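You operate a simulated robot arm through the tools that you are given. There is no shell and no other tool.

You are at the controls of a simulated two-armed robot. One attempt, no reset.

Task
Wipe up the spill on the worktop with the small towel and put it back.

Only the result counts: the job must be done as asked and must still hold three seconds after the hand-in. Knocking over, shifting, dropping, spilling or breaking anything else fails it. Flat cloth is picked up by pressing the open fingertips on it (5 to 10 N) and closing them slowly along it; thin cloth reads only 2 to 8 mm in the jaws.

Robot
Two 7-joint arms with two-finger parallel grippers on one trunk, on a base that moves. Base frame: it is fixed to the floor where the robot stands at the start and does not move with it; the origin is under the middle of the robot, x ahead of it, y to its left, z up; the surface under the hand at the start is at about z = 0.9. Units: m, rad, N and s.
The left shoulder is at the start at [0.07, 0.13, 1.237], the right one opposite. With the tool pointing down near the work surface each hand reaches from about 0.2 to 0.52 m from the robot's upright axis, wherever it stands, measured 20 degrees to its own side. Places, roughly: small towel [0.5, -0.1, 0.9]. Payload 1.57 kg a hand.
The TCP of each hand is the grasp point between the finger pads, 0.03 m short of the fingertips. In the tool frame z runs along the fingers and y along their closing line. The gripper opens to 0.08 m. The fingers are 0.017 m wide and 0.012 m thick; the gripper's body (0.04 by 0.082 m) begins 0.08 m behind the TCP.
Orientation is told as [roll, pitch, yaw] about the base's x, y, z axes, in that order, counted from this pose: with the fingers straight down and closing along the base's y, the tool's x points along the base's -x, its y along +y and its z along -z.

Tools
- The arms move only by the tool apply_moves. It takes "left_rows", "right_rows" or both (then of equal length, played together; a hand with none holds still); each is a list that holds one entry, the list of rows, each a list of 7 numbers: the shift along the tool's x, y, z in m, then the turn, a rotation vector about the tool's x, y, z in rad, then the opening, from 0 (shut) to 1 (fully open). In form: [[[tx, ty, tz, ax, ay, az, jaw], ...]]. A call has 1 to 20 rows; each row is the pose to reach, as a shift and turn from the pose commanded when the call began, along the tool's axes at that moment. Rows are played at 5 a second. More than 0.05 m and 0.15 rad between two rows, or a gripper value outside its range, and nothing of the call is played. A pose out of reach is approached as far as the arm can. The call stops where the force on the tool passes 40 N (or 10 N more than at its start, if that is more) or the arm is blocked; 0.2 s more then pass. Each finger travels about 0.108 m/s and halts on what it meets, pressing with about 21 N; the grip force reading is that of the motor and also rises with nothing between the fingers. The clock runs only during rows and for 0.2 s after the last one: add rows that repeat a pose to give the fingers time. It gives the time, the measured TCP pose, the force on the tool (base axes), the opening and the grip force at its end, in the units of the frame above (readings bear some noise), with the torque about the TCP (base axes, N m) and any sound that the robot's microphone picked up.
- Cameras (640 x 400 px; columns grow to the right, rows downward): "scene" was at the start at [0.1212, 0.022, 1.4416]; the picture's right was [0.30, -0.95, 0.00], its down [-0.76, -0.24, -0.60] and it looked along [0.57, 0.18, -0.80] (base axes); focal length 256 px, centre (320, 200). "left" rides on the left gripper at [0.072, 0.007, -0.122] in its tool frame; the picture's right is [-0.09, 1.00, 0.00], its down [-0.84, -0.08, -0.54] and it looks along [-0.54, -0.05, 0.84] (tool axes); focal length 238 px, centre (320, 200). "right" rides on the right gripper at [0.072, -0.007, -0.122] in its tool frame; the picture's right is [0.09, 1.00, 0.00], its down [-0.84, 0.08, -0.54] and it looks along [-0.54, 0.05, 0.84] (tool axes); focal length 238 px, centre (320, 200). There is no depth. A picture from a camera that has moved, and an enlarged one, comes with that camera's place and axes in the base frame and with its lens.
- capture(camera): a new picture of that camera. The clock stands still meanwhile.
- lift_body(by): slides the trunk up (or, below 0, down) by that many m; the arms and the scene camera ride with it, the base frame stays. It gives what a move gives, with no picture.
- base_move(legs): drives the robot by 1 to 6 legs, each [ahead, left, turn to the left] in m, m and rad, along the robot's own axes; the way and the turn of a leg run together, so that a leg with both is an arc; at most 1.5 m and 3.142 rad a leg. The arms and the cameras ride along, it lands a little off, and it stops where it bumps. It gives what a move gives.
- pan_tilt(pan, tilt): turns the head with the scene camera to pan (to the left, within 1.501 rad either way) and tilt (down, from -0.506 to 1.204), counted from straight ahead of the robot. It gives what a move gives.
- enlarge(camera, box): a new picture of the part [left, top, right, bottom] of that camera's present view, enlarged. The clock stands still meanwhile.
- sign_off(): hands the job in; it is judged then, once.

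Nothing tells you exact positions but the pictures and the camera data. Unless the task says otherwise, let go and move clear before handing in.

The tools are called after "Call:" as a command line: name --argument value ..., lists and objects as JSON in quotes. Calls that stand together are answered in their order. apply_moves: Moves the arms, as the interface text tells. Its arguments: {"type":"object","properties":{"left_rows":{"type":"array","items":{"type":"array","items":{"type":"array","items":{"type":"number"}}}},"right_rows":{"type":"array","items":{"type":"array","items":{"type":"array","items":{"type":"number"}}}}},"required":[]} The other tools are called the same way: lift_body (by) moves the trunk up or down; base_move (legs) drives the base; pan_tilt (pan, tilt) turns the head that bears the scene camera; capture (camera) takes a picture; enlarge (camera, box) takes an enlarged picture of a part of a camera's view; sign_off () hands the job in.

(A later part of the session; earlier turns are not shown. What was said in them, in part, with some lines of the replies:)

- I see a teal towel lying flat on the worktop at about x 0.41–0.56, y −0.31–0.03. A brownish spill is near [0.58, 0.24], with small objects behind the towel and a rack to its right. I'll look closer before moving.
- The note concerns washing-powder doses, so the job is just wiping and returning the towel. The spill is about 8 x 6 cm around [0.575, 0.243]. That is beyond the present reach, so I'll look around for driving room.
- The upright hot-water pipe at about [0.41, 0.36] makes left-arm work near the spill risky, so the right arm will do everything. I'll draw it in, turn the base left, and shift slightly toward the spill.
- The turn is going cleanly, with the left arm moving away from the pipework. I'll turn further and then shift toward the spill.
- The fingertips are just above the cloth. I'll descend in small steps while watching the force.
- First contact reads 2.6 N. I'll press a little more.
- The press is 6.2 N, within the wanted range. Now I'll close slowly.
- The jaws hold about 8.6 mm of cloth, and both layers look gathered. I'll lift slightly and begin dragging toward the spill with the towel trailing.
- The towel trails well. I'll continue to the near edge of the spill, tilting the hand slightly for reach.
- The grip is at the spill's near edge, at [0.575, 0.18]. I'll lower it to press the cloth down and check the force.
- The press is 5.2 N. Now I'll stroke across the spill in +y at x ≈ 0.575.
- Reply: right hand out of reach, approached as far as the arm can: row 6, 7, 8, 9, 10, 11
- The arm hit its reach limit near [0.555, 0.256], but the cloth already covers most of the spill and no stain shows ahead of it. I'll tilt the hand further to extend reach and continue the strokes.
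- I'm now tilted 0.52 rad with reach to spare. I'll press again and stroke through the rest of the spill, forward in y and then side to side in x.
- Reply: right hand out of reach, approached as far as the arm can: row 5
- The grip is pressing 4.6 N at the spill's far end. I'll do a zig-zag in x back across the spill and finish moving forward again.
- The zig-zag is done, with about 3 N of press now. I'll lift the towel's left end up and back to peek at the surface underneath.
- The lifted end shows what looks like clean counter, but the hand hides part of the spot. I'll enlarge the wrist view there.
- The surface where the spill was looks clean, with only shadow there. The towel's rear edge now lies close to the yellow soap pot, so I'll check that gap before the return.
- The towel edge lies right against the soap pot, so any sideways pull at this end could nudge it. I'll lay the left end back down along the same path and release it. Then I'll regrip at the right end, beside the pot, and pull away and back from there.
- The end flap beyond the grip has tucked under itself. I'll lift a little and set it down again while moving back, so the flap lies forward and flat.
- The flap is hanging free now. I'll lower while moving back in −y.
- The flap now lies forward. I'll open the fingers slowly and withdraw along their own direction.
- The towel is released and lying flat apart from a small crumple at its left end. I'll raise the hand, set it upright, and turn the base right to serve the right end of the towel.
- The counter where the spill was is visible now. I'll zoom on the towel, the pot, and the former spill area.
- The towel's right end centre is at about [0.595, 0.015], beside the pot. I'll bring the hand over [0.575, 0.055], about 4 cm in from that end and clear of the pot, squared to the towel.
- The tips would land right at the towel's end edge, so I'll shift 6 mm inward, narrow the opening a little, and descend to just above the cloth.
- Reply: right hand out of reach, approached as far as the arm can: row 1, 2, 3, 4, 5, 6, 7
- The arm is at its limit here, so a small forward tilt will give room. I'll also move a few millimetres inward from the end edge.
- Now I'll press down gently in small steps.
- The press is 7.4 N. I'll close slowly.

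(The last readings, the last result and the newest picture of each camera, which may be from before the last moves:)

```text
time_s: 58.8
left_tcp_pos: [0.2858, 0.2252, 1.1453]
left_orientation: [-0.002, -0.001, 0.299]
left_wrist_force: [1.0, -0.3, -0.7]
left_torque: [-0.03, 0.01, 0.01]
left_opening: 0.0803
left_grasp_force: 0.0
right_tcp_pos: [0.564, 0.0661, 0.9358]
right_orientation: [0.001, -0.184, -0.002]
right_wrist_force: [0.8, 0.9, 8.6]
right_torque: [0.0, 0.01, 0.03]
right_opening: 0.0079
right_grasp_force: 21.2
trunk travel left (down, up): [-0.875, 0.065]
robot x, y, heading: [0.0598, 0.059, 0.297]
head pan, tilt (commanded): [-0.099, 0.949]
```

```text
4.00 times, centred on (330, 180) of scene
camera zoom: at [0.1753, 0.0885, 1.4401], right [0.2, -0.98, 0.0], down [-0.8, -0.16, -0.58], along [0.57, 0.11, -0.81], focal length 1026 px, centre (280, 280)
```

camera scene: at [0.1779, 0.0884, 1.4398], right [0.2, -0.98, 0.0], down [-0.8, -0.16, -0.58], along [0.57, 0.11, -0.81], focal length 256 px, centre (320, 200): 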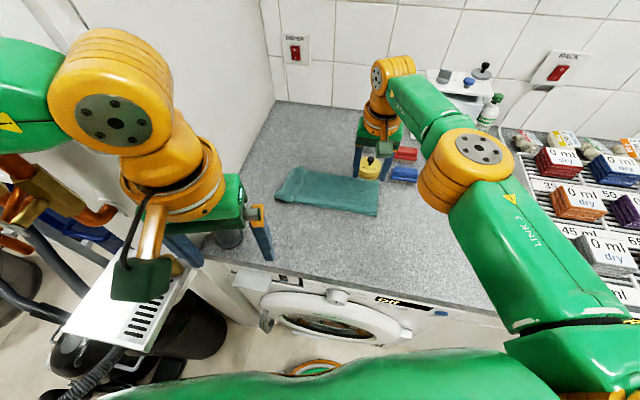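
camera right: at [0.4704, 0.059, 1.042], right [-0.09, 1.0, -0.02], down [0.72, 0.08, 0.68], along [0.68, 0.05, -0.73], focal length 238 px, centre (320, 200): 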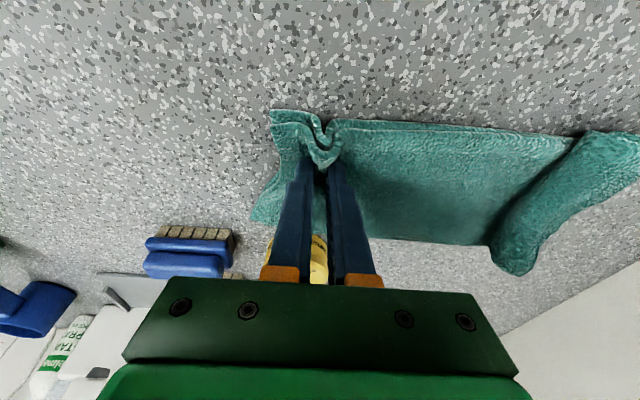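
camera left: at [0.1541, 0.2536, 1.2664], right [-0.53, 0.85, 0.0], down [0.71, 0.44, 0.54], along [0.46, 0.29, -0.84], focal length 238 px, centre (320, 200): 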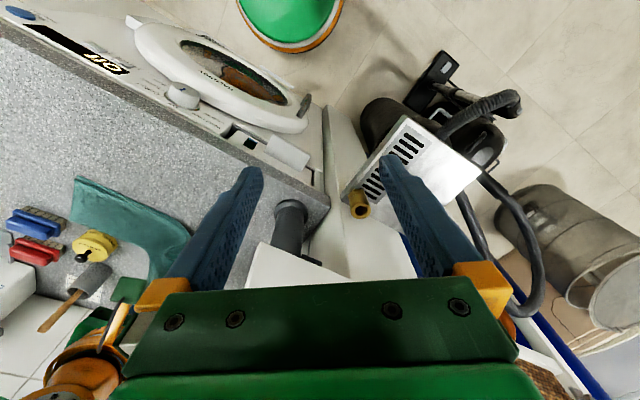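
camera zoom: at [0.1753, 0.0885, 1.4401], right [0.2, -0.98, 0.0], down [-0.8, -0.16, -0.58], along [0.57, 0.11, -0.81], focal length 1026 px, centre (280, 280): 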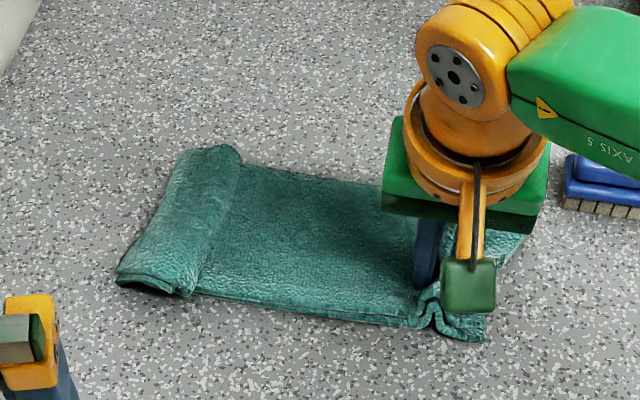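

The right end is gripped, with 7.9 mm of cloth in the jaws. I'll lift slightly, pull away from the pot in −x first, then begin the drag back in −y.

Call:
apply_moves --right_rows '[[[-0.0008, 0, -0.004, 0, 0, 0, 0], [-0.0015, 0, -0.0079, 0, 0, 0, 0], [0.0034, 0, -0.0088, 0, 0, 0, 0], [0.0083, 0, -0.0097, 0, 0, 0, 0], [0.0182, 0, -0.0115, 0, 0, 0, 0], [0.028, -0.01, -0.0133, 0, 0, 0, 0], [0.0329, -0.022, -0.0142, 0, 0, 0, 0], [0.0378, -0.034, -0.0152, 0, 0, 0, 0], [0.0427, -0.046, -0.0161, 0, 0, 0, 0], [0.0477, -0.058, -0.017, 0, 0, 0, 0], [0.0526, -0.07, -0.0179, 0, 0, 0, 0]]]'

Call:
capture --camera "right"

Call:
capture --camera "scene"

```text
time_s: 61.1
left_tcp_pos: [0.2875, 0.2237, 1.146]
left_orientation: [0.0, 0.001, 0.298]
left_wrist_force: [0.5, -0.1, 0.2]
left_torque: [0.01, 0.02, 0.0]
left_opening: 0.0798
left_grasp_force: 0.0
right_tcp_pos: [0.5109, -0.0057, 0.9437]
right_orientation: [0.001, -0.18, -0.002]
right_wrist_force: [1.2, 0.2, 0.2]
right_torque: [-0.03, 0.0, -0.04]
right_opening: 0.0074
right_grasp_force: 21.3
trunk travel left (down, up): [-0.875, 0.065]
robot x, y, heading: [0.0617, 0.0561, 0.298]
head pan, tilt (commanded): [-0.099, 0.949]
```

```text
taken
camera right: at [0.4175, -0.0115, 1.0489], right [-0.09, 1.0, -0.01], down [0.73, 0.07, 0.68], along [0.68, 0.05, -0.73], focal length 238 px, centre (320, 200)
```

right: 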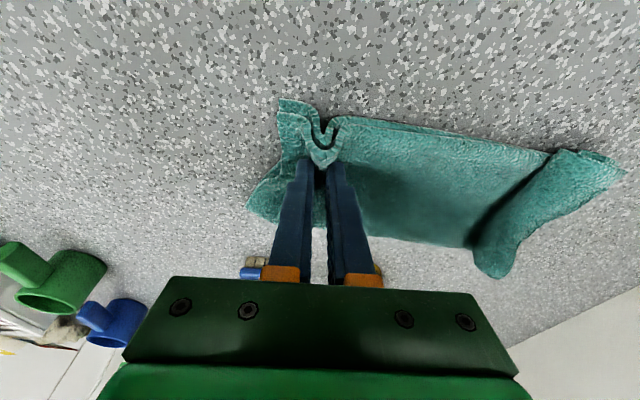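

```text
taken
camera scene: at [0.1779, 0.0878, 1.4399], right [0.2, -0.98, 0.0], down [-0.8, -0.16, -0.58], along [0.57, 0.12, -0.81], focal length 256 px, centre (320, 200)
```

scene: 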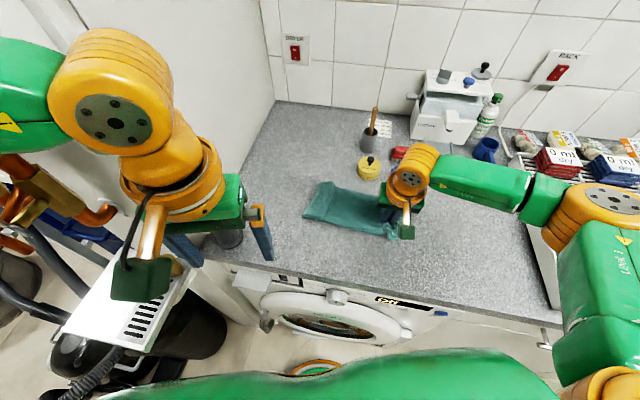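

The pull works and the pot is now clear of the towel. I'll continue dragging right along a curved path that brings the towel back into line.

Call:
apply_moves --right_rows '[[[0.0098, -0.013, -0.0018, 0, 0.02, 0, 0], [0.0197, -0.027, -0.0036, 0, 0.04, 0, 0], [0.0295, -0.04, -0.0054, 0, 0.06, 0, 0], [0.0403, -0.053, -0.0074, 0, 0.08, 0, 0], [0.0502, -0.067, -0.0092, 0, 0.1, 0, 0], [0.06, -0.08, -0.011, 0, 0.12, 0, 0], [0.0659, -0.095, -0.0121, 0, 0.14, 0, 0], [0.0718, -0.11, -0.0131, 0, 0.16, 0, 0], [0.0777, -0.125, -0.0142, 0, 0.18, 0, 0], [0.0836, -0.14, -0.0153, 0, 0.18, 0, 0], [0.0895, -0.16, -0.0164, 0, 0.18, 0, 0]]]'

Call:
capture --camera "right"

Call:
capture --camera "scene"

```text
time_s: 63.5
left_tcp_pos: [0.2858, 0.2239, 1.1451]
left_orientation: [0.0, -0.003, 0.299]
left_wrist_force: [0.0, 0.6, -1.4]
left_torque: [-0.01, -0.01, 0.01]
left_opening: 0.0799
left_grasp_force: 0.1
right_tcp_pos: [0.4179, -0.1651, 0.9425]
right_orientation: [0.001, -0.002, -0.003]
right_wrist_force: [0.6, 0.0, 0.2]
right_torque: [0.03, -0.01, 0.01]
right_opening: 0.0074
right_grasp_force: 20.4
trunk travel left (down, up): [-0.875, 0.065]
robot x, y, heading: [0.0613, 0.0596, 0.297]
head pan, tilt (commanded): [-0.099, 0.949]
```

```text
taken
camera right: at [0.3457, -0.1721, 1.0632], right [-0.09, 1.0, 0.0], down [0.84, 0.07, 0.54], along [0.54, 0.05, -0.84], focal length 238 px, centre (320, 200)
```

right: 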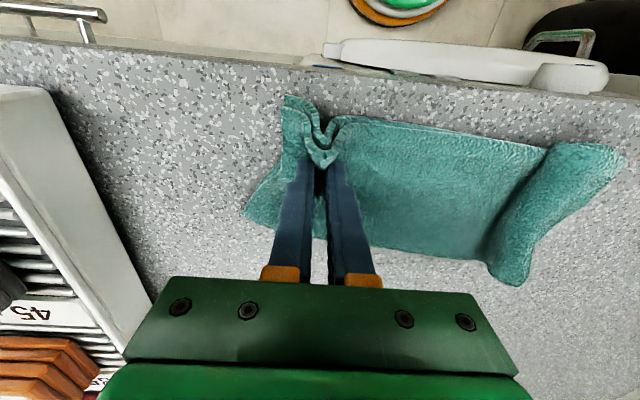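

```text
taken
camera scene: at [0.1774, 0.0876, 1.4399], right [0.2, -0.98, 0.0], down [-0.8, -0.16, -0.58], along [0.57, 0.12, -0.81], focal length 256 px, centre (320, 200)
```

scene: 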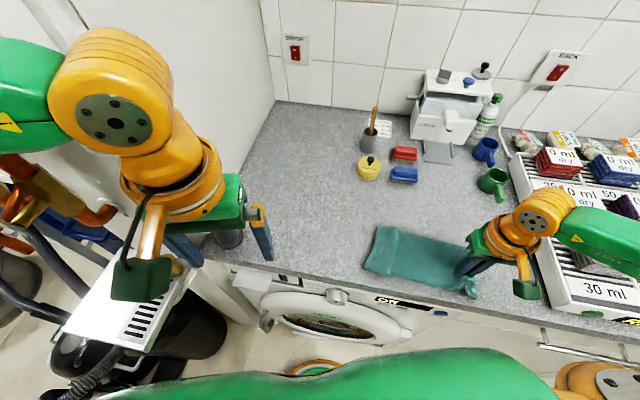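

The counter where the spill was looks clean. I'll drag the last stretch to the original right-end position, with the grip going to about [0.464, −0.269].

Call:
apply_moves --right_rows '[[[-0.0045, -0.013, 0, 0, 0, 0, 0], [-0.0095, -0.026, 0, 0, 0, 0, 0], [-0.015, -0.039, 0, 0, 0, 0, 0], [-0.021, -0.052, 0, 0, 0, 0, 0], [-0.027, -0.065, 0, 0, 0, 0, 0], [-0.033, -0.078, 0, 0, 0, 0, 0], [-0.039, -0.091, 0, 0, 0, 0, 0], [-0.045, -0.104, 0, 0, 0, 0, 0], [-0.045, -0.104, 0, 0, 0, 0, 0]]]'

Call:
capture --camera "right"

Call:
enlarge --camera "scene" --box '[340, 180, 580, 330]'

Call:
enlarge --camera "scene" --box '[240, 130, 400, 230]'

```text
time_s: 65.5
left_tcp_pos: [0.2877, 0.2255, 1.1456]
left_orientation: [0.002, 0.0, 0.298]
left_wrist_force: [-0.5, 0.3, -0.5]
left_torque: [-0.01, 0.02, 0.0]
left_opening: 0.0802
left_grasp_force: 0.0
right_tcp_pos: [0.4631, -0.2691, 0.944]
right_orientation: [0.001, 0.0, -0.003]
right_wrist_force: [-0.1, -0.1, 0.5]
right_torque: [0.0, -0.01, -0.02]
right_opening: 0.0074
right_grasp_force: 20.5
trunk travel left (down, up): [-0.875, 0.065]
robot x, y, heading: [0.0573, 0.0601, 0.297]
head pan, tilt (commanded): [-0.099, 0.949]
```

```text
taken
camera right: at [0.3908, -0.2749, 1.0641], right [-0.09, 1.0, 0.0], down [0.84, 0.08, 0.54], along [0.54, 0.05, -0.84], focal length 238 px, centre (320, 200)
```

right: 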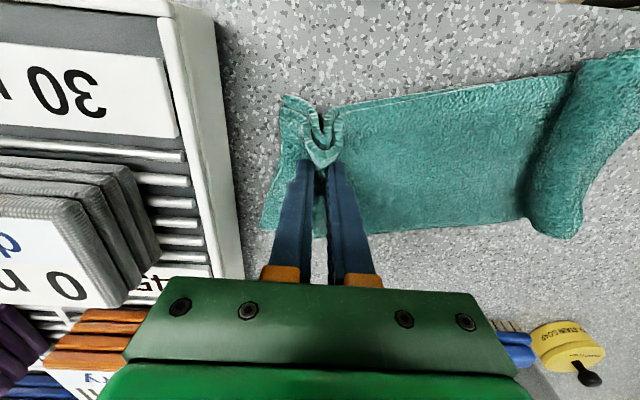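

```text
2.67 times, centred on (460, 255) of scene
camera zoom: at [0.178, 0.0885, 1.4398], right [0.2, -0.98, 0.0], down [-0.8, -0.16, -0.58], along [0.57, 0.11, -0.81], focal length 684 px, centre (-53, 53)
```

zoom: 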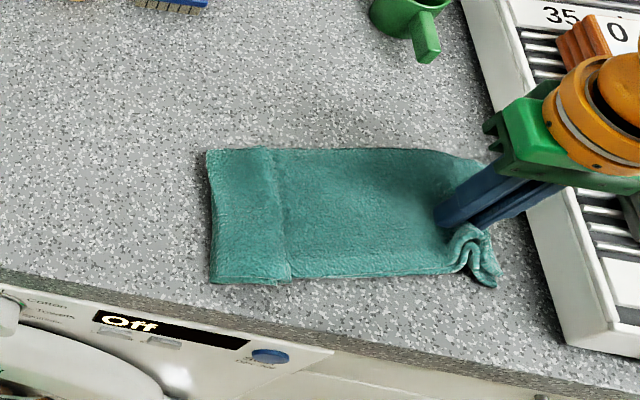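

```text
4.00 times, centred on (320, 180) of scene
camera zoom: at [0.178, 0.0885, 1.4398], right [0.2, -0.98, 0.0], down [-0.8, -0.16, -0.58], along [0.57, 0.11, -0.81], focal length 1026 px, centre (320, 280)
```

zoom: 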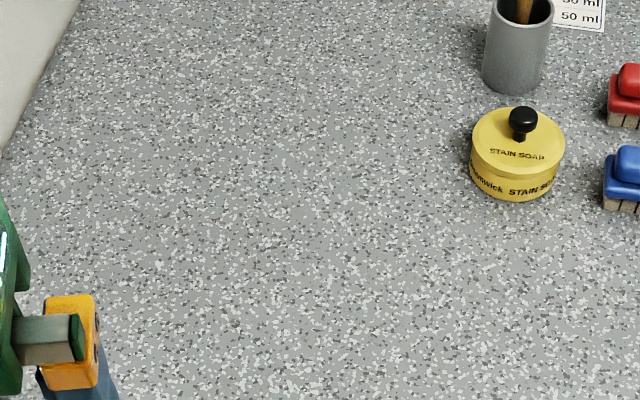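

The spill is gone and the pot hasn't moved. The towel's right end is in place, but its left end holds a pleat of about 9 cm. I'll release the right end by pressing down and opening slowly, so the gathered cloth spreads back out.

Call:
apply_moves --right_rows '[[[0, 0, 0.004, 0, 0, 0, 0], [0, 0, 0.007, 0, 0, 0, 0], [0, 0, 0.009, 0, 0, 0, 0]]]'

```text
time_s: 66.3
left_tcp_pos: [0.2853, 0.2259, 1.1457]
left_orientation: [0.0, -0.002, 0.299]
left_wrist_force: [1.0, -0.1, 0.4]
left_torque: [0.05, 0.0, 0.02]
left_opening: 0.0799
left_grasp_force: 0.0
right_tcp_pos: [0.4625, -0.2674, 0.9361]
right_orientation: [0.0, -0.007, -0.004]
right_wrist_force: [2.7, -2.3, 14.9]
right_torque: [-0.05, -0.09, 0.02]
right_opening: 0.0075
right_grasp_force: 21.3
trunk travel left (down, up): [-0.875, 0.065]
robot x, y, heading: [0.0598, 0.0582, 0.297]
head pan, tilt (commanded): [-0.099, 0.949]
```

That press is a bit heavy at 15 N. I'll ease off by 2–3 mm and open slowly.

Call:
apply_moves --right_rows '[[[0, 0, -0.002, 0, 0, 0, 0], [0, 0, -0.0025, 0, 0, 0, 0.05], [0, 0, -0.0025, 0, 0, 0, 0.09], [0, 0, -0.0025, 0, 0, 0, 0.13], [0, 0, -0.0025, 0, 0, 0, 0.17], [0, 0, -0.0025, 0, 0, 0, 0.21], [0, 0, -0.0025, 0, 0, 0, 0.25], [0, 0, -0.0025, 0, 0, 0, 0.29], [0, 0, -0.0025, 0, 0, 0, 0.33], [0, 0, -0.0025, 0, 0, 0, 0.37], [0, 0, -0.0025, 0, 0, 0, 0.41], [0, 0, -0.0025, 0, 0, 0, 0.45], [0, 0, -0.0025, 0, 0, 0, 0.49], [0, 0, -0.0025, 0, 0, 0, 0.52]]]'

Call:
capture --camera "right"

```text
time_s: 69.3
left_tcp_pos: [0.2868, 0.2265, 1.1463]
left_orientation: [-0.001, 0.001, 0.298]
left_wrist_force: [-0.2, -0.2, 0.0]
left_torque: [-0.02, 0.03, -0.02]
left_opening: 0.0801
left_grasp_force: 0.0
right_tcp_pos: [0.4636, -0.2688, 0.9379]
right_orientation: [-0.001, -0.002, -0.002]
right_wrist_force: [0.1, -0.5, 3.9]
right_torque: [0.01, 0.01, -0.02]
right_opening: 0.0395
right_grasp_force: 0.1
trunk travel left (down, up): [-0.875, 0.065]
robot x, y, heading: [0.0565, 0.0607, 0.296]
head pan, tilt (commanded): [-0.099, 0.949]
```

```text
taken
camera right: at [0.3908, -0.2744, 1.0578], right [-0.09, 1.0, 0.0], down [0.84, 0.08, 0.54], along [0.54, 0.05, -0.84], focal length 238 px, centre (320, 200)
```

right: 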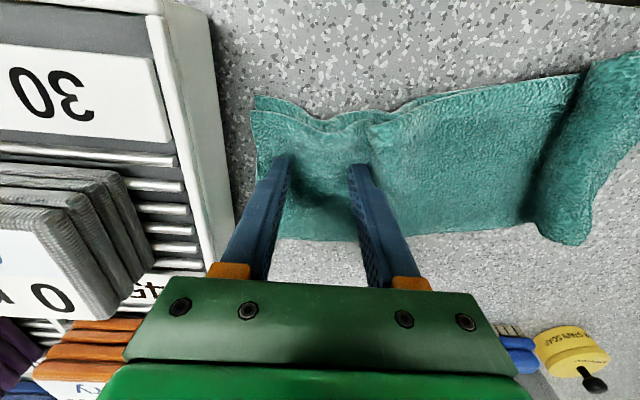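

The gather spread out flat, and the right end is back at y ≈ −0.314. I'll lift clear and look at the left end's pleat.

Call:
apply_moves --right_rows '[[[0, 0, -0.01, 0, 0, 0, 0.52], [0, 0, -0.03, 0, 0, 0, 0.52], [0, 0, -0.055, 0, 0, 0, 0.52], [0, 0.03, -0.085, 0, 0, 0, 0.52], [0, 0.06, -0.11, 0, 0, 0, 0.52], [0, 0.09, -0.12, 0, 0, 0, 0.52]]]'

Call:
capture --camera "right"

Call:
enlarge --camera "scene" --box '[340, 180, 580, 330]'

```text
time_s: 70.8
left_tcp_pos: [0.2869, 0.2266, 1.1458]
left_orientation: [-0.002, -0.001, 0.297]
left_wrist_force: [-0.4, -0.1, 0.1]
left_torque: [0.03, 0.02, 0.04]
left_opening: 0.0801
left_grasp_force: 0.1
right_tcp_pos: [0.4631, -0.1794, 1.0567]
right_orientation: [-0.001, 0.002, -0.002]
right_wrist_force: [0.0, -0.2, 1.1]
right_torque: [0.02, 0.01, -0.01]
right_opening: 0.0415
right_grasp_force: 0.0
trunk travel left (down, up): [-0.875, 0.065]
robot x, y, heading: [0.0558, 0.0593, 0.299]
head pan, tilt (commanded): [-0.099, 0.949]
```

```text
taken
camera right: at [0.3912, -0.1847, 1.1778], right [-0.09, 1.0, 0.0], down [0.84, 0.08, 0.54], along [0.54, 0.05, -0.84], focal length 238 px, centre (320, 200)
```

right: 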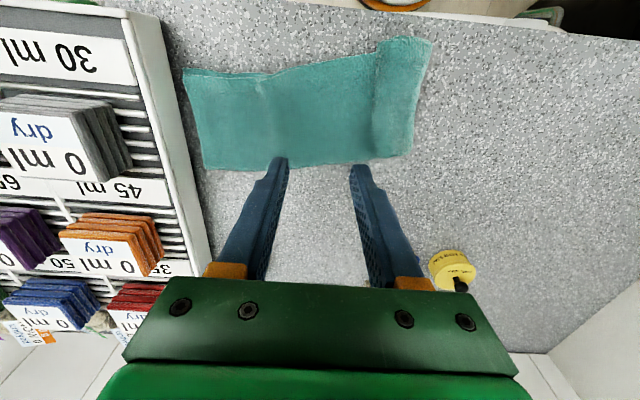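

```text
2.67 times, centred on (460, 255) of scene
camera zoom: at [0.1786, 0.0894, 1.4398], right [0.2, -0.98, 0.0], down [-0.8, -0.16, -0.58], along [0.57, 0.11, -0.81], focal length 684 px, centre (-53, 53)
```

zoom: 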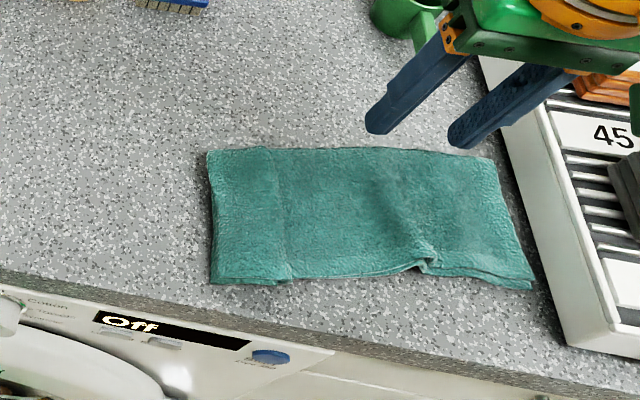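

The left end has a Z-pleat: about 25 cm long now versus 34.5 cm originally. I'll look at the pleat from closer up to see how the layers lie.

Call:
apply_moves --right_rows '[[[0.025, 0.022, 0.01, 0, 0, 0, 0.52], [0.05, 0.045, 0.02, 0, 0, 0, 0.52], [0.075, 0.068, 0.03, 0, 0, 0, 0.52], [0.1, 0.09, 0.04, 0, 0, 0, 0.52], [0.1, 0.09, 0.04, 0, 0, 0, 0.52]]]'

Call:
capture --camera "right"

Call:
enlarge --camera "scene" --box '[400, 220, 480, 300]'

```text
time_s: 72.0
left_tcp_pos: [0.2877, 0.2252, 1.1447]
left_orientation: [0.0, 0.0, 0.3]
left_wrist_force: [-0.4, 0.2, -0.2]
left_torque: [-0.01, 0.0, 0.0]
left_opening: 0.0801
left_grasp_force: 0.1
right_tcp_pos: [0.3637, -0.0887, 1.0162]
right_orientation: [0.001, 0.0, -0.001]
right_wrist_force: [0.0, 0.4, 0.4]
right_torque: [0.01, -0.01, 0.02]
right_opening: 0.0418
right_grasp_force: 0.1
trunk travel left (down, up): [-0.875, 0.065]
robot x, y, heading: [0.0586, 0.0591, 0.301]
head pan, tilt (commanded): [-0.099, 0.949]
```

```text
taken
camera right: at [0.2904, -0.0955, 1.1368], right [-0.09, 1.0, 0.0], down [0.84, 0.07, 0.54], along [0.54, 0.05, -0.84], focal length 238 px, centre (320, 200)
```

right: 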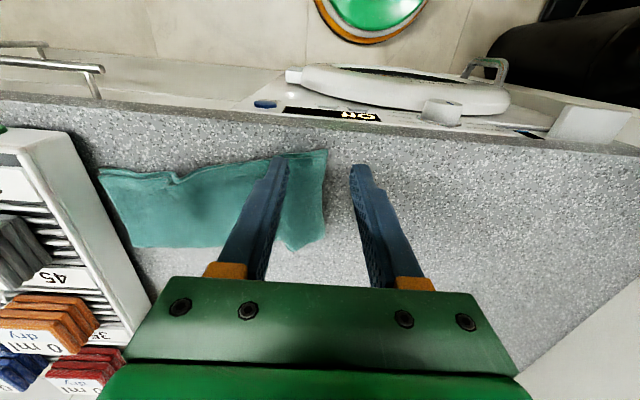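

```text
5.00 times, centred on (440, 260) of scene
camera zoom: at [0.1781, 0.0883, 1.4398], right [0.2, -0.98, 0.0], down [-0.8, -0.16, -0.58], along [0.57, 0.11, -0.81], focal length 1282 px, centre (-280, -100)
```

zoom: 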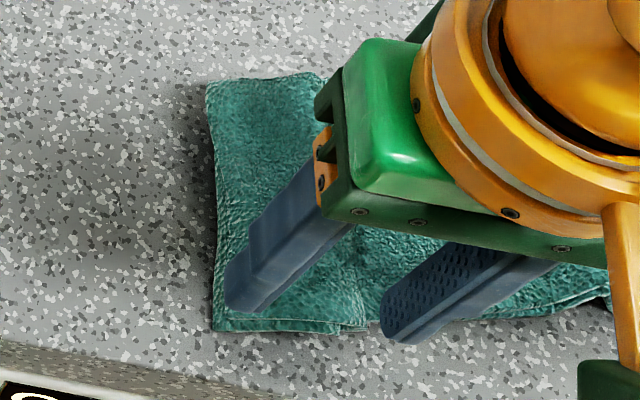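

The fingers block the view. I'll shift the hand left and lower for a clear look.

Call:
apply_moves --right_rows '[[[0.0, 0.03, 0.01, 0, 0, 0, 0.52], [0.0, 0.06, 0.02, 0, 0, 0, 0.4], [0.0, 0.09, 0.03, 0, 0, 0, 0.3], [0, 0.09, 0.03, 0, 0, 0, 0.3]]]'

Call:
enlarge --camera "right" --box '[0, 100, 320, 300]'

Call:
enlarge --camera "scene" --box '[390, 210, 550, 310]'

```text
time_s: 73.0
left_tcp_pos: [0.2868, 0.2254, 1.1451]
left_orientation: [-0.001, 0.0, 0.299]
left_wrist_force: [-0.2, 0.9, 0.6]
left_torque: [0.02, -0.03, 0.03]
left_opening: 0.0799
left_grasp_force: 0.1
right_tcp_pos: [0.3649, 0.0013, 0.9856]
right_orientation: [0.001, 0.002, -0.001]
right_wrist_force: [0.4, 0.3, -0.1]
right_torque: [0.0, 0.01, 0.0]
right_opening: 0.0241
right_grasp_force: 0.1
trunk travel left (down, up): [-0.875, 0.065]
robot x, y, heading: [0.0592, 0.0601, 0.296]
head pan, tilt (commanded): [-0.099, 0.949]
```

```text
2.00 times, centred on (160, 200) of right
camera zoom: at [0.2909, -0.0047, 1.1069], right [-0.09, 1.0, 0.0], down [0.84, 0.07, 0.54], along [0.54, 0.05, -0.84], focal length 477 px, centre (640, 200)
```

zoom: 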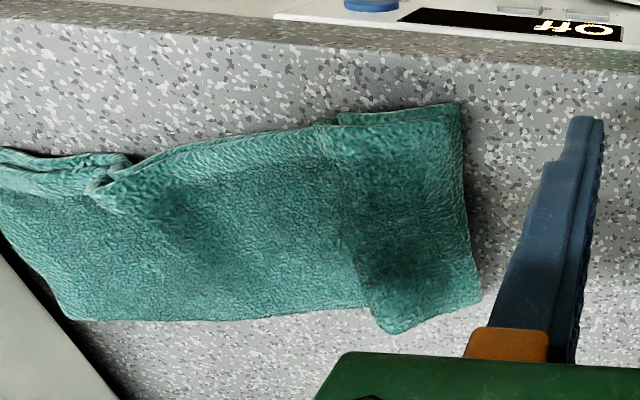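

```text
4.00 times, centred on (470, 260) of scene
camera zoom: at [0.178, 0.088, 1.4399], right [0.2, -0.98, 0.0], down [-0.8, -0.16, -0.58], along [0.57, 0.12, -0.81], focal length 1026 px, centre (-280, -40)
```

zoom: 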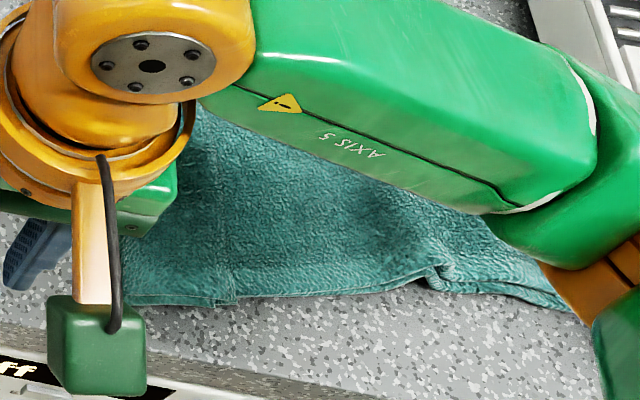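

The hemmed free end lies on top at the left, so pulling it in +y should unroll the pleat. I'll turn the hand about 90° so the fingers close across the towel's width there, and hover over [0.437, −0.092].

Call:
apply_moves --right_rows '[[[-0.0065, -0.0085, -0.01, 0, 0, -0.1427, 0.35], [-0.0131, -0.0169, -0.02, 0, 0, -0.2854, 0.4], [-0.0196, -0.0254, -0.03, 0, 0, -0.4281, 0.45], [-0.0262, -0.0338, -0.04, 0, 0, -0.5708, 0.5], [-0.0327, -0.0423, -0.04, 0, 0, -0.7135, 0.56], [-0.0393, -0.0507, -0.04, 0, 0, -0.8562, 0.56], [-0.0458, -0.0592, -0.04, 0, 0, -0.9989, 0.56], [-0.0524, -0.0676, -0.04, 0, 0, -1.1416, 0.56], [-0.0589, -0.0761, -0.04, 0, 0, -1.2843, 0.56], [-0.0655, -0.0845, -0.04, 0, 0, -1.427, 0.56], [-0.072, -0.093, -0.04, 0, 0, -1.57, 0.56], [-0.072, -0.093, -0.04, 0, 0, -1.57, 0.56]]]'

Call:
capture --camera "right"

Call:
capture --camera "scene"

```text
time_s: 75.5
left_tcp_pos: [0.286, 0.2233, 1.1455]
left_orientation: [0.0, -0.001, 0.296]
left_wrist_force: [-0.6, -0.3, 0.3]
left_torque: [-0.01, -0.02, 0.01]
left_opening: 0.0802
left_grasp_force: 0.1
right_tcp_pos: [0.3585, -0.033, 0.9856]
right_orientation: [-0.003, -0.001, 1.569]
right_wrist_force: [-0.3, -0.2, 0.1]
right_torque: [0.01, 0.01, 0.04]
right_opening: 0.0449
right_grasp_force: 0.0
right hand out of reach, approached as far as the arm can: row 8, 9, 10, 11, 12
trunk travel left (down, up): [-0.875, 0.065]
robot x, y, heading: [0.0578, 0.0565, 0.297]
head pan, tilt (commanded): [-0.099, 0.949]
```

```text
taken
camera right: at [0.3645, -0.1055, 1.1069], right [-1.0, -0.09, 0.0], down [-0.08, 0.84, 0.54], along [-0.05, 0.54, -0.84], focal length 238 px, centre (320, 200)
```

right: 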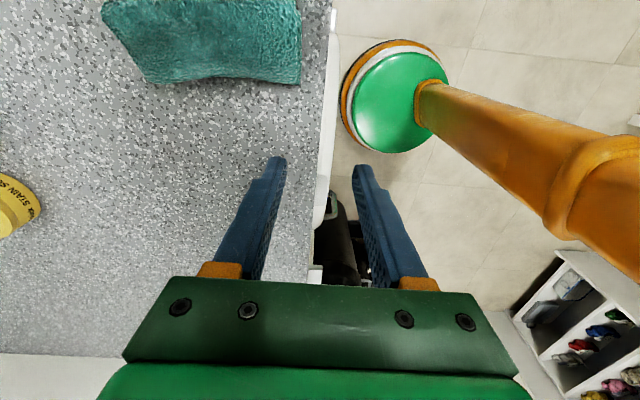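

```text
taken
camera scene: at [0.1777, 0.0864, 1.4399], right [0.2, -0.98, 0.0], down [-0.8, -0.16, -0.58], along [0.57, 0.12, -0.81], focal length 256 px, centre (320, 200)
```

scene: 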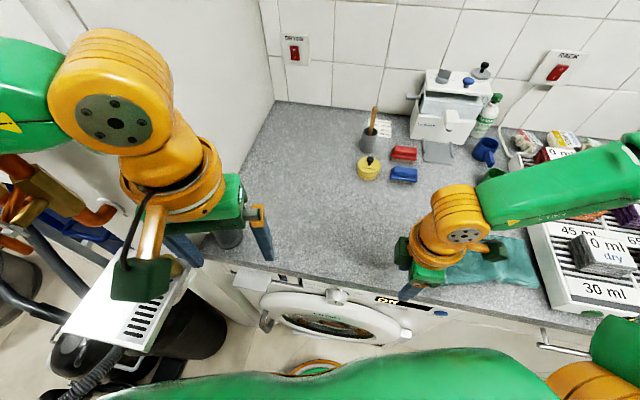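

A full 90° turn is beyond the wrist's range here. I'll back off to a yaw of about 0.9, which still closes mostly across the width, and move above the pleat.

Call:
apply_moves --right_rows '[[[0, 0, -0.01, 0, 0, 0.134, 0.5], [0.005, -0.005, -0.02, 0, 0, 0.268, 0.45], [0.012, -0.02, -0.03, 0, 0, 0.402, 0.4], [0.025, -0.04, -0.035, 0, 0, 0.536, 0.38], [0.04, -0.06, -0.035, 0, 0, 0.67, 0.38], [0.057, -0.0785, -0.035, 0, 0, 0.67, 0.38], [0.057, -0.0785, -0.035, 0, 0, 0.67, 0.38]]]'

Call:
capture --camera "right"

Call:
capture --camera "scene"

```text
time_s: 77.2
left_tcp_pos: [0.2873, 0.2262, 1.1441]
left_orientation: [0.0, 0.0, 0.299]
left_wrist_force: [0.0, -0.2, 0.2]
left_torque: [0.0, -0.03, 0.01]
left_opening: 0.0799
left_grasp_force: 0.0
right_tcp_pos: [0.4365, -0.0906, 1.0211]
right_orientation: [0.0, -0.001, 0.897]
right_wrist_force: [0.4, 0.5, 0.1]
right_torque: [-0.01, -0.01, 0.02]
right_opening: 0.0305
right_grasp_force: 0.0
trunk travel left (down, up): [-0.875, 0.065]
robot x, y, heading: [0.0627, 0.0557, 0.298]
head pan, tilt (commanded): [-0.099, 0.949]
```

```text
taken
camera right: at [0.3969, -0.1499, 1.1417], right [-0.84, 0.55, 0.0], down [0.46, 0.7, 0.54], along [0.3, 0.45, -0.84], focal length 238 px, centre (320, 200)
```

right: 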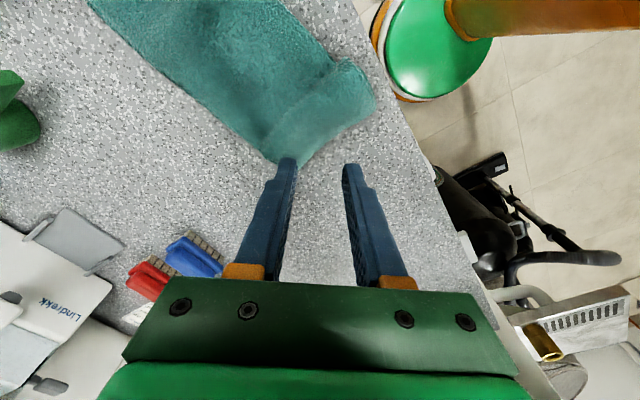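

```text
taken
camera scene: at [0.178, 0.0886, 1.4398], right [0.2, -0.98, 0.0], down [-0.8, -0.16, -0.58], along [0.57, 0.11, -0.81], focal length 256 px, centre (320, 200)
```

scene: 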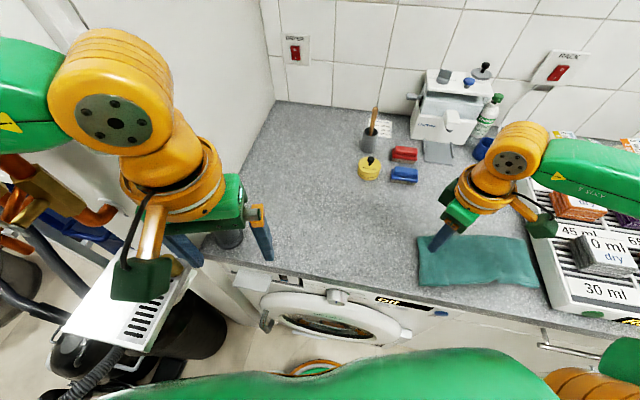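

The band of the pleat lies under the fingers. I'll shift 1 cm away from the free edge and descend to just above the stack.

Call:
apply_moves --right_rows '[[[0.0078, -0.0062, 0.015, 0, 0, 0, 0.38], [0.0078, -0.0062, 0.03, 0, 0, 0, 0.38], [0.0078, -0.0062, 0.045, 0, 0, 0, 0.38], [0.0078, -0.0062, 0.06, 0, 0, 0, 0.38], [0.0078, -0.0062, 0.068, 0, 0, 0, 0.38], [0.0078, -0.0062, 0.068, 0, 0, 0, 0.38]]]'

Call:
capture --camera "right"

```text
time_s: 78.5
left_tcp_pos: [0.2868, 0.2259, 1.1453]
left_orientation: [-0.001, 0.0, 0.299]
left_wrist_force: [-0.1, -0.5, 1.0]
left_torque: [0.0, 0.01, 0.01]
left_opening: 0.0797
left_grasp_force: 0.1
right_tcp_pos: [0.4375, -0.1, 0.9527]
right_orientation: [0.0, -0.002, 0.9]
right_wrist_force: [0.8, -0.7, 1.2]
right_torque: [-0.02, -0.04, 0.03]
right_opening: 0.0302
right_grasp_force: 0.0
trunk travel left (down, up): [-0.875, 0.065]
robot x, y, heading: [0.0566, 0.0587, 0.299]
head pan, tilt (commanded): [-0.099, 0.949]
```

```text
taken
camera right: at [0.3966, -0.1592, 1.0739], right [-0.84, 0.55, 0.0], down [0.46, 0.7, 0.54], along [0.3, 0.45, -0.84], focal length 238 px, centre (320, 200)
```

right: 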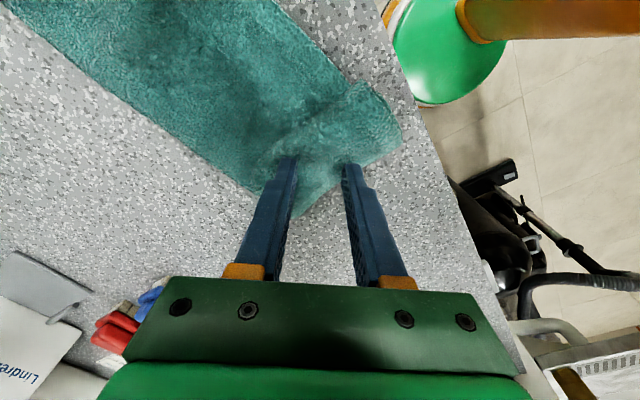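

Call:
apply_moves --right_rows '[[[0, 0, 0.003, 0, 0, 0, 0.38], [0, 0, 0.006, 0, 0, 0, 0.38], [0, 0, 0.008, 0, 0, 0, 0.38]]]'

```text
time_s: 79.3
left_tcp_pos: [0.2852, 0.2257, 1.1447]
left_orientation: [0.0, -0.001, 0.299]
left_wrist_force: [0.0, -0.1, 0.8]
left_torque: [-0.03, -0.01, 0.05]
left_opening: 0.0801
left_grasp_force: 0.0
right_tcp_pos: [0.4364, -0.0983, 0.9461]
right_orientation: [-0.002, -0.003, 0.897]
right_wrist_force: [-0.2, -0.3, 9.1]
right_torque: [-0.09, -0.14, -0.02]
right_opening: 0.0304
right_grasp_force: 0.1
trunk travel left (down, up): [-0.875, 0.065]
robot x, y, heading: [0.0594, 0.06, 0.296]
head pan, tilt (commanded): [-0.099, 0.949]
```

The press is 9 N on the stack. I'll ease it slightly and close slowly.

Call:
apply_moves --right_rows '[[[0, 0, -0.001, 0, 0, 0, 0.36], [0, 0, -0.001, 0, 0, 0, 0.33], [0, 0, -0.001, 0, 0, 0, 0.3], [0, 0, -0.001, 0, 0, 0, 0.27], [0, 0, -0.001, 0, 0, 0, 0.24], [0, 0, -0.001, 0, 0, 0, 0.21], [0, 0, -0.001, 0, 0, 0, 0.18], [0, 0, -0.001, 0, 0, 0, 0.15], [0, 0, -0.001, 0, 0, 0, 0.12], [0, 0, -0.001, 0, 0, 0, 0.09], [0, 0, -0.001, 0, 0, 0, 0.06], [0, 0, -0.001, 0, 0, 0, 0.03], [0, 0, -0.001, 0, 0, 0, 0.0], [0, 0, -0.001, 0, 0, 0, 0.0], [0, 0, -0.001, 0, 0, 0, 0.0]]]'

Call:
capture --camera "right"

```text
time_s: 82.5
left_tcp_pos: [0.2865, 0.2265, 1.1441]
left_orientation: [0.0, -0.003, 0.298]
left_wrist_force: [0.2, 0.4, 1.0]
left_torque: [0.02, -0.02, 0.02]
left_opening: 0.0799
left_grasp_force: 0.2
right_tcp_pos: [0.437, -0.0991, 0.9467]
right_orientation: [0.002, -0.002, 0.897]
right_wrist_force: [1.8, 0.0, 8.0]
right_torque: [-0.07, -0.06, -0.03]
right_opening: 0.0067
right_grasp_force: 21.1
trunk travel left (down, up): [-0.875, 0.065]
robot x, y, heading: [0.0636, 0.06, 0.299]
head pan, tilt (commanded): [-0.099, 0.949]
```

```text
taken
camera right: at [0.3963, -0.1587, 1.0671], right [-0.84, 0.55, 0.0], down [0.46, 0.7, 0.54], along [0.3, 0.45, -0.84], focal length 238 px, centre (320, 200)
```

right: 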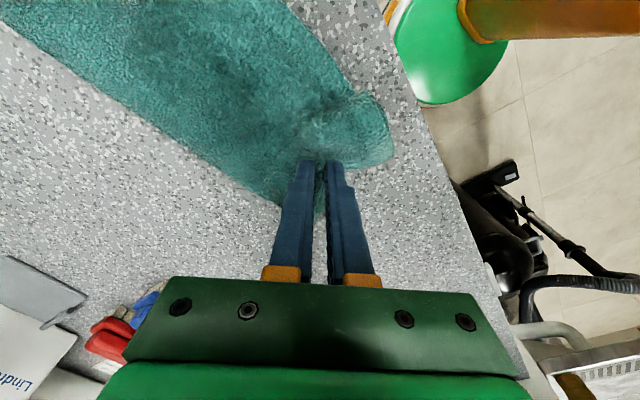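

The jaws hold 6.7 mm. I'll lift slightly and pull left to unroll the pleat, with x drifting to the towel's original line.

Call:
apply_moves --right_rows '[[[0, 0, -0.006, 0, 0, 0, 0], [0, 0, -0.012, 0, 0, 0, 0], [-0.0094, 0.0039, -0.012, 0, 0, 0, 0], [-0.0188, 0.0077, -0.012, 0, 0, 0, 0], [-0.0282, 0.0115, -0.012, 0, 0, 0, 0], [-0.0376, 0.0154, -0.012, 0, 0, 0, 0]]]'

Call:
capture --camera "right"

Call:
enlarge --camera "scene" --box '[370, 200, 570, 325]'

```text
time_s: 84.0
left_tcp_pos: [0.2875, 0.2264, 1.1445]
left_orientation: [0.001, 0.001, 0.299]
left_wrist_force: [-0.7, -0.2, -0.4]
left_torque: [0.0, 0.02, 0.0]
left_opening: 0.0799
left_grasp_force: 0.1
right_tcp_pos: [0.4492, -0.0594, 0.9574]
right_orientation: [-0.001, 0.001, 0.896]
right_wrist_force: [0.6, -0.3, -0.8]
right_torque: [-0.01, 0.01, 0.03]
right_opening: 0.0067
right_grasp_force: 20.5
trunk travel left (down, up): [-0.875, 0.065]
robot x, y, heading: [0.0583, 0.0565, 0.297]
head pan, tilt (commanded): [-0.099, 0.949]
```

```text
taken
camera right: at [0.409, -0.119, 1.0783], right [-0.84, 0.55, 0.0], down [0.46, 0.7, 0.54], along [0.3, 0.45, -0.84], focal length 238 px, centre (320, 200)
```

right: 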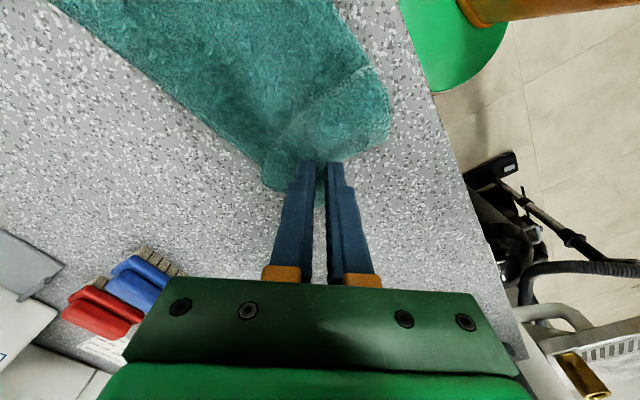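

```text
3.20 times, centred on (470, 262) of scene
camera zoom: at [0.1783, 0.0888, 1.4398], right [0.2, -0.98, 0.0], down [-0.8, -0.16, -0.58], along [0.57, 0.11, -0.81], focal length 820 px, centre (-160, 0)
```

zoom: 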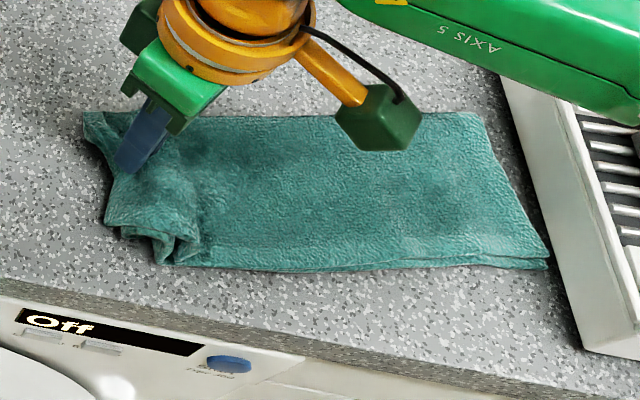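

It is unrolling. I'll keep pulling toward the original left-end position.

Call:
apply_moves --right_rows '[[[-0.011, 0.0034, 0, 0, 0, 0, 0], [-0.0219, 0.0068, 0, 0, 0, 0, 0], [-0.0328, 0.0102, 0, 0, 0, 0, 0], [-0.0437, 0.0136, 0, 0, 0, 0, 0], [-0.0547, 0.017, 0, 0, 0, 0, 0], [-0.0656, 0.0204, 0, 0, 0, 0, 0]]]'

Call:
capture --camera "right"

Call:
enlarge --camera "scene" --box '[350, 190, 570, 328]'

```text
time_s: 85.3
left_tcp_pos: [0.2872, 0.226, 1.1453]
left_orientation: [0.0, 0.001, 0.299]
left_wrist_force: [-0.2, 0.8, -0.2]
left_torque: [-0.01, 0.03, -0.05]
left_opening: 0.0798
left_grasp_force: 0.0
right_tcp_pos: [0.4744, 0.0053, 0.9574]
right_orientation: [-0.001, -0.001, 0.898]
right_wrist_force: [-0.4, -1.5, 0.5]
right_torque: [-0.03, -0.03, 0.01]
right_opening: 0.0064
right_grasp_force: 20.8
trunk travel left (down, up): [-0.875, 0.065]
robot x, y, heading: [0.059, 0.0571, 0.3]
head pan, tilt (commanded): [-0.099, 0.949]
```

```text
taken
camera right: at [0.434, -0.0551, 1.0786], right [-0.84, 0.55, 0.0], down [0.46, 0.7, 0.54], along [0.3, 0.45, -0.84], focal length 238 px, centre (320, 200)
```

right: 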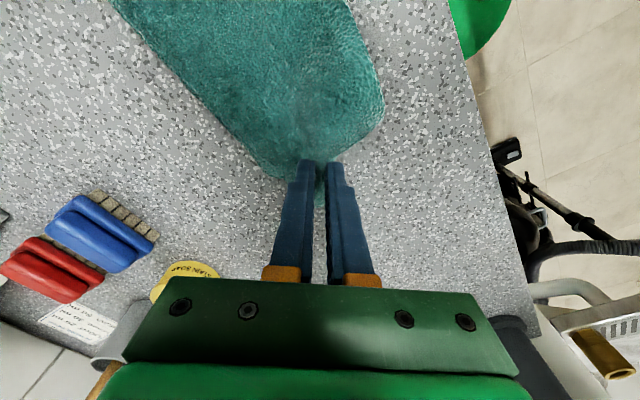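

```text
2.90 times, centred on (460, 259) of scene
camera zoom: at [0.1784, 0.089, 1.4398], right [0.2, -0.98, 0.0], down [-0.8, -0.16, -0.58], along [0.57, 0.11, -0.81], focal length 743 px, centre (-86, 29)
```

zoom: 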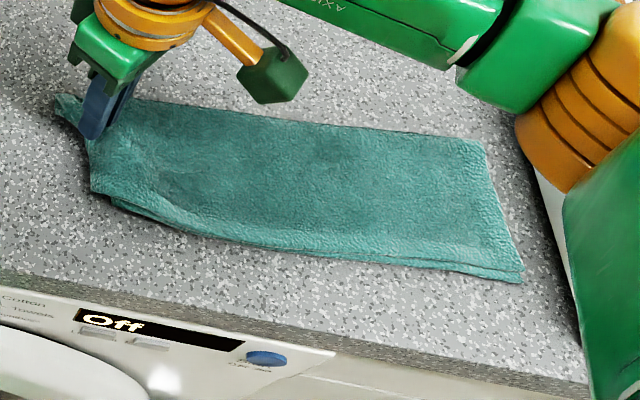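

The pleat is fully unrolled, and the right end is within about 1 cm of its original place. I'll lower, press lightly, and open slowly to spread the pinch.

Call:
apply_moves --right_rows '[[[-0.001, 0.0, 0.005, 0, 0, 0, 0], [-0.002, 0.0, 0.01, 0, 0, 0, 0], [-0.002, 0.0, 0.015, 0, 0, 0, 0], [-0.002, 0.0, 0.018, 0, 0, 0, 0]]]'

```text
time_s: 86.3
left_tcp_pos: [0.2863, 0.2248, 1.1442]
left_orientation: [0.0, -0.003, 0.298]
left_wrist_force: [-0.4, 0.1, 0.9]
left_torque: [-0.02, -0.02, 0.0]
left_opening: 0.0801
left_grasp_force: 0.0
right_tcp_pos: [0.4754, 0.0059, 0.9399]
right_orientation: [-0.001, -0.001, 0.897]
right_wrist_force: [-0.7, -1.0, 2.4]
right_torque: [0.01, -0.03, -0.01]
right_opening: 0.0065
right_grasp_force: 20.8
trunk travel left (down, up): [-0.875, 0.065]
robot x, y, heading: [0.0602, 0.0588, 0.3]
head pan, tilt (commanded): [-0.099, 0.949]
```

Call:
apply_moves --right_rows '[[[0, 0, 0.0015, 0, 0, 0, 0], [0, 0, 0.0025, 0, 0, 0, 0.0], [0, 0, 0.0025, 0, 0, 0, 0.05], [0, 0, 0.0025, 0, 0, 0, 0.09], [0, 0, 0.0025, 0, 0, 0, 0.13], [0, 0, 0.0025, 0, 0, 0, 0.17], [0, 0, 0.0025, 0, 0, 0, 0.21], [0, 0, 0.0025, 0, 0, 0, 0.25], [0, 0, 0.0025, 0, 0, 0, 0.29], [0, 0, 0.0025, 0, 0, 0, 0.33], [0, 0, 0.0025, 0, 0, 0, 0.37], [0, 0, 0.0025, 0, 0, 0, 0.41], [0, 0, 0.0025, 0, 0, 0, 0.41]]]'

Call:
capture --camera "right"

```text
time_s: 89.2
left_tcp_pos: [0.2868, 0.2273, 1.1452]
left_orientation: [-0.001, 0.0, 0.299]
left_wrist_force: [0.3, 0.8, 0.2]
left_torque: [0.01, 0.04, 0.03]
left_opening: 0.0798
left_grasp_force: 0.1
right_tcp_pos: [0.4745, 0.0065, 0.9379]
right_orientation: [0.002, -0.002, 0.898]
right_wrist_force: [0.4, 0.0, 2.3]
right_torque: [0.01, -0.02, -0.01]
right_opening: 0.0321
right_grasp_force: 0.1
trunk travel left (down, up): [-0.875, 0.065]
robot x, y, heading: [0.0564, 0.0559, 0.299]
head pan, tilt (commanded): [-0.099, 0.949]
```

```text
taken
camera right: at [0.4347, -0.0544, 1.0587], right [-0.84, 0.55, 0.0], down [0.46, 0.7, 0.54], along [0.3, 0.45, -0.84], focal length 238 px, centre (320, 200)
```

right: 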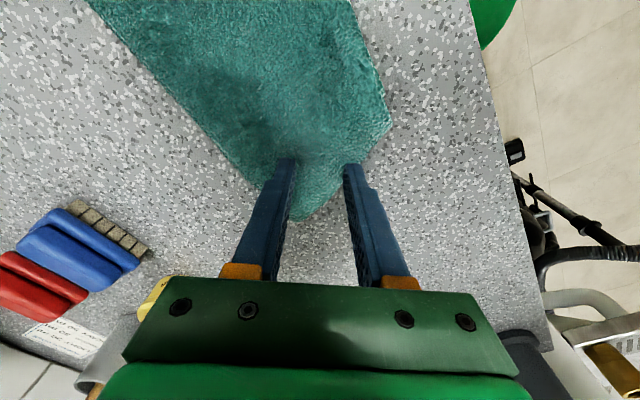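

Spread nicely. I'll lift straight up, turn the hand back square, and inspect.

Call:
apply_moves --right_rows '[[[0, 0, -0.01, 0, 0, 0, 0.41], [0, 0, -0.03, 0, 0, 0, 0.41], [0, 0, -0.06, 0, 0, 0, 0.41], [0, 0, -0.09, 0, 0, 0.14, 0.41], [0.02, -0.01, -0.12, 0, 0, 0.28, 0.41], [0.05, -0.02, -0.13, 0, 0, 0.42, 0.41], [0.08, -0.03, -0.13, 0, 0, 0.56, 0.41], [0.11, -0.04, -0.13, 0, 0, 0.7, 0.41], [0.14, -0.05, -0.13, 0, 0, 0.84, 0.41]]]'

Call:
capture --camera "right"

Call:
capture --camera "scene"

Call:
enlarge --camera "scene" --box '[350, 190, 570, 328]'

```text
time_s: 91.2
left_tcp_pos: [0.2853, 0.2236, 1.1451]
left_orientation: [0.0, -0.003, 0.298]
left_wrist_force: [0.2, -0.4, -1.1]
left_torque: [-0.01, 0.0, -0.05]
left_opening: 0.0799
left_grasp_force: 0.1
right_tcp_pos: [0.4252, -0.1362, 1.0676]
right_orientation: [0.002, -0.003, 0.055]
right_wrist_force: [0.2, -0.2, -0.5]
right_torque: [0.01, -0.02, 0.01]
right_opening: 0.0327
right_grasp_force: 0.0
trunk travel left (down, up): [-0.875, 0.065]
robot x, y, heading: [0.0582, 0.0555, 0.294]
head pan, tilt (commanded): [-0.099, 0.949]
```

```text
taken
camera right: at [0.3528, -0.1469, 1.1885], right [-0.15, 0.99, 0.0], down [0.83, 0.12, 0.54], along [0.54, 0.08, -0.84], focal length 238 px, centre (320, 200)
```

right: 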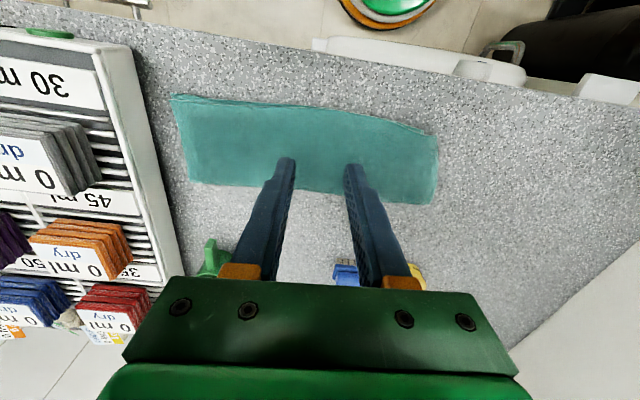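

```text
taken
camera scene: at [0.1767, 0.0867, 1.44], right [0.2, -0.98, 0.0], down [-0.8, -0.16, -0.58], along [0.57, 0.12, -0.81], focal length 256 px, centre (320, 200)
```

scene: 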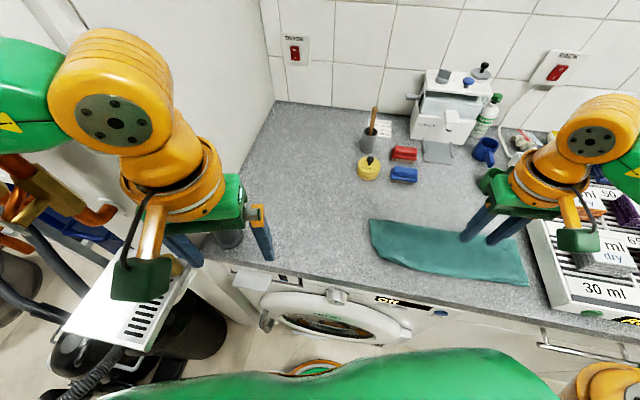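

```text
2.90 times, centred on (460, 259) of scene
camera zoom: at [0.1767, 0.0867, 1.44], right [0.2, -0.98, 0.0], down [-0.8, -0.16, -0.58], along [0.57, 0.12, -0.81], focal length 743 px, centre (-86, 29)
```

zoom: 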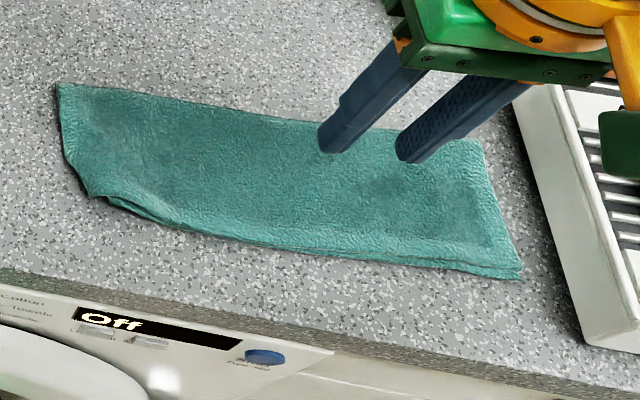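

The towel is back within about 1 cm of its original outline. I'll do a close check of the former spill area and of the towel's left front corner.

Call:
enlarge --camera "scene" --box '[250, 160, 330, 210]'

Call:
enlarge --camera "scene" --box '[355, 205, 435, 275]'

Call:
enlarge --camera "scene" --box '[350, 90, 510, 190]'

```text
8.00 times, centred on (290, 185) of scene
camera zoom: at [0.1767, 0.0867, 1.44], right [0.2, -0.98, 0.0], down [-0.8, -0.16, -0.58], along [0.57, 0.12, -0.81], focal length 2051 px, centre (560, 320)
```

zoom: 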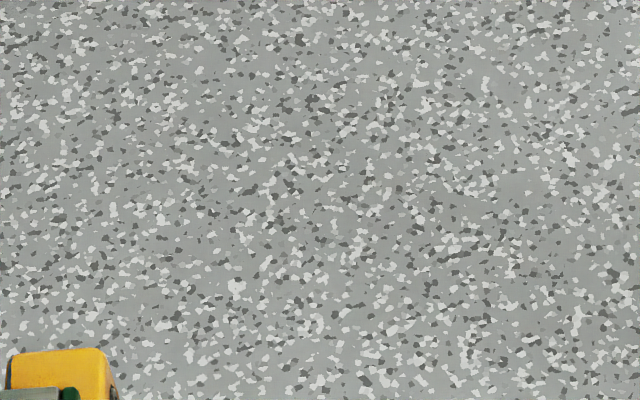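

```text
5.71 times, centred on (395, 240) of scene
camera zoom: at [0.1767, 0.0867, 1.44], right [0.2, -0.98, 0.0], down [-0.8, -0.16, -0.58], along [0.57, 0.12, -0.81], focal length 1465 px, centre (-109, -29)
```

zoom: 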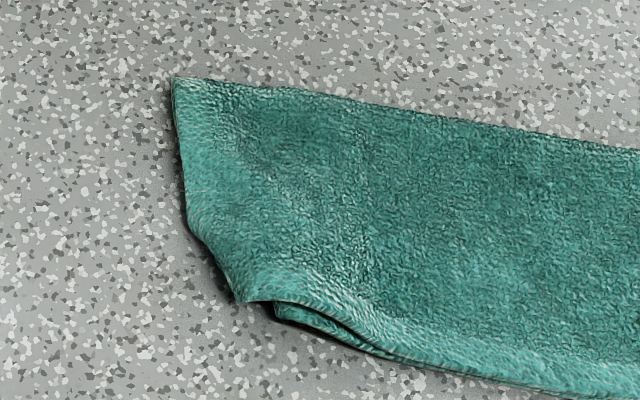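

```text
4.00 times, centred on (430, 140) of scene
camera zoom: at [0.1767, 0.0867, 1.44], right [0.2, -0.98, 0.0], down [-0.8, -0.16, -0.58], along [0.57, 0.12, -0.81], focal length 1026 px, centre (-120, 440)
```

zoom: 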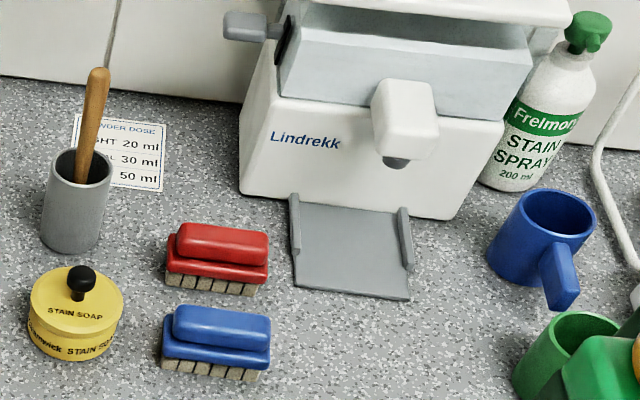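

The spill is completely gone and the towel is lying folded in its original place. Everything else is where it was, and both hands are clear. I'm handing in.

Call:
sign_off

```text
The job is handed in.
```

The spill is wiped up and the small towel is back in its original place. The job is handed in.

- **Spill:** close-up pictures of the area show clean worktop with no stain left.
- **Towel:** it lies folded as before, mostly within about 1 cm of where it started. Its left front corner is slightly tucked under, about 2.5 cm short of where it was. I left that alone rather than risk disturbing the rest.
- **Soap pot:** the towel's edge came to rest against the yellow soap pot while I was wiping. My position checks before and after show no movement beyond what the pictures can resolve, a few millimetres. Everything else on the worktop looks undisturbed.

Both hands are empty and clear of the worktop. The robot was left slightly forward of its starting spot and turned a little to the left.
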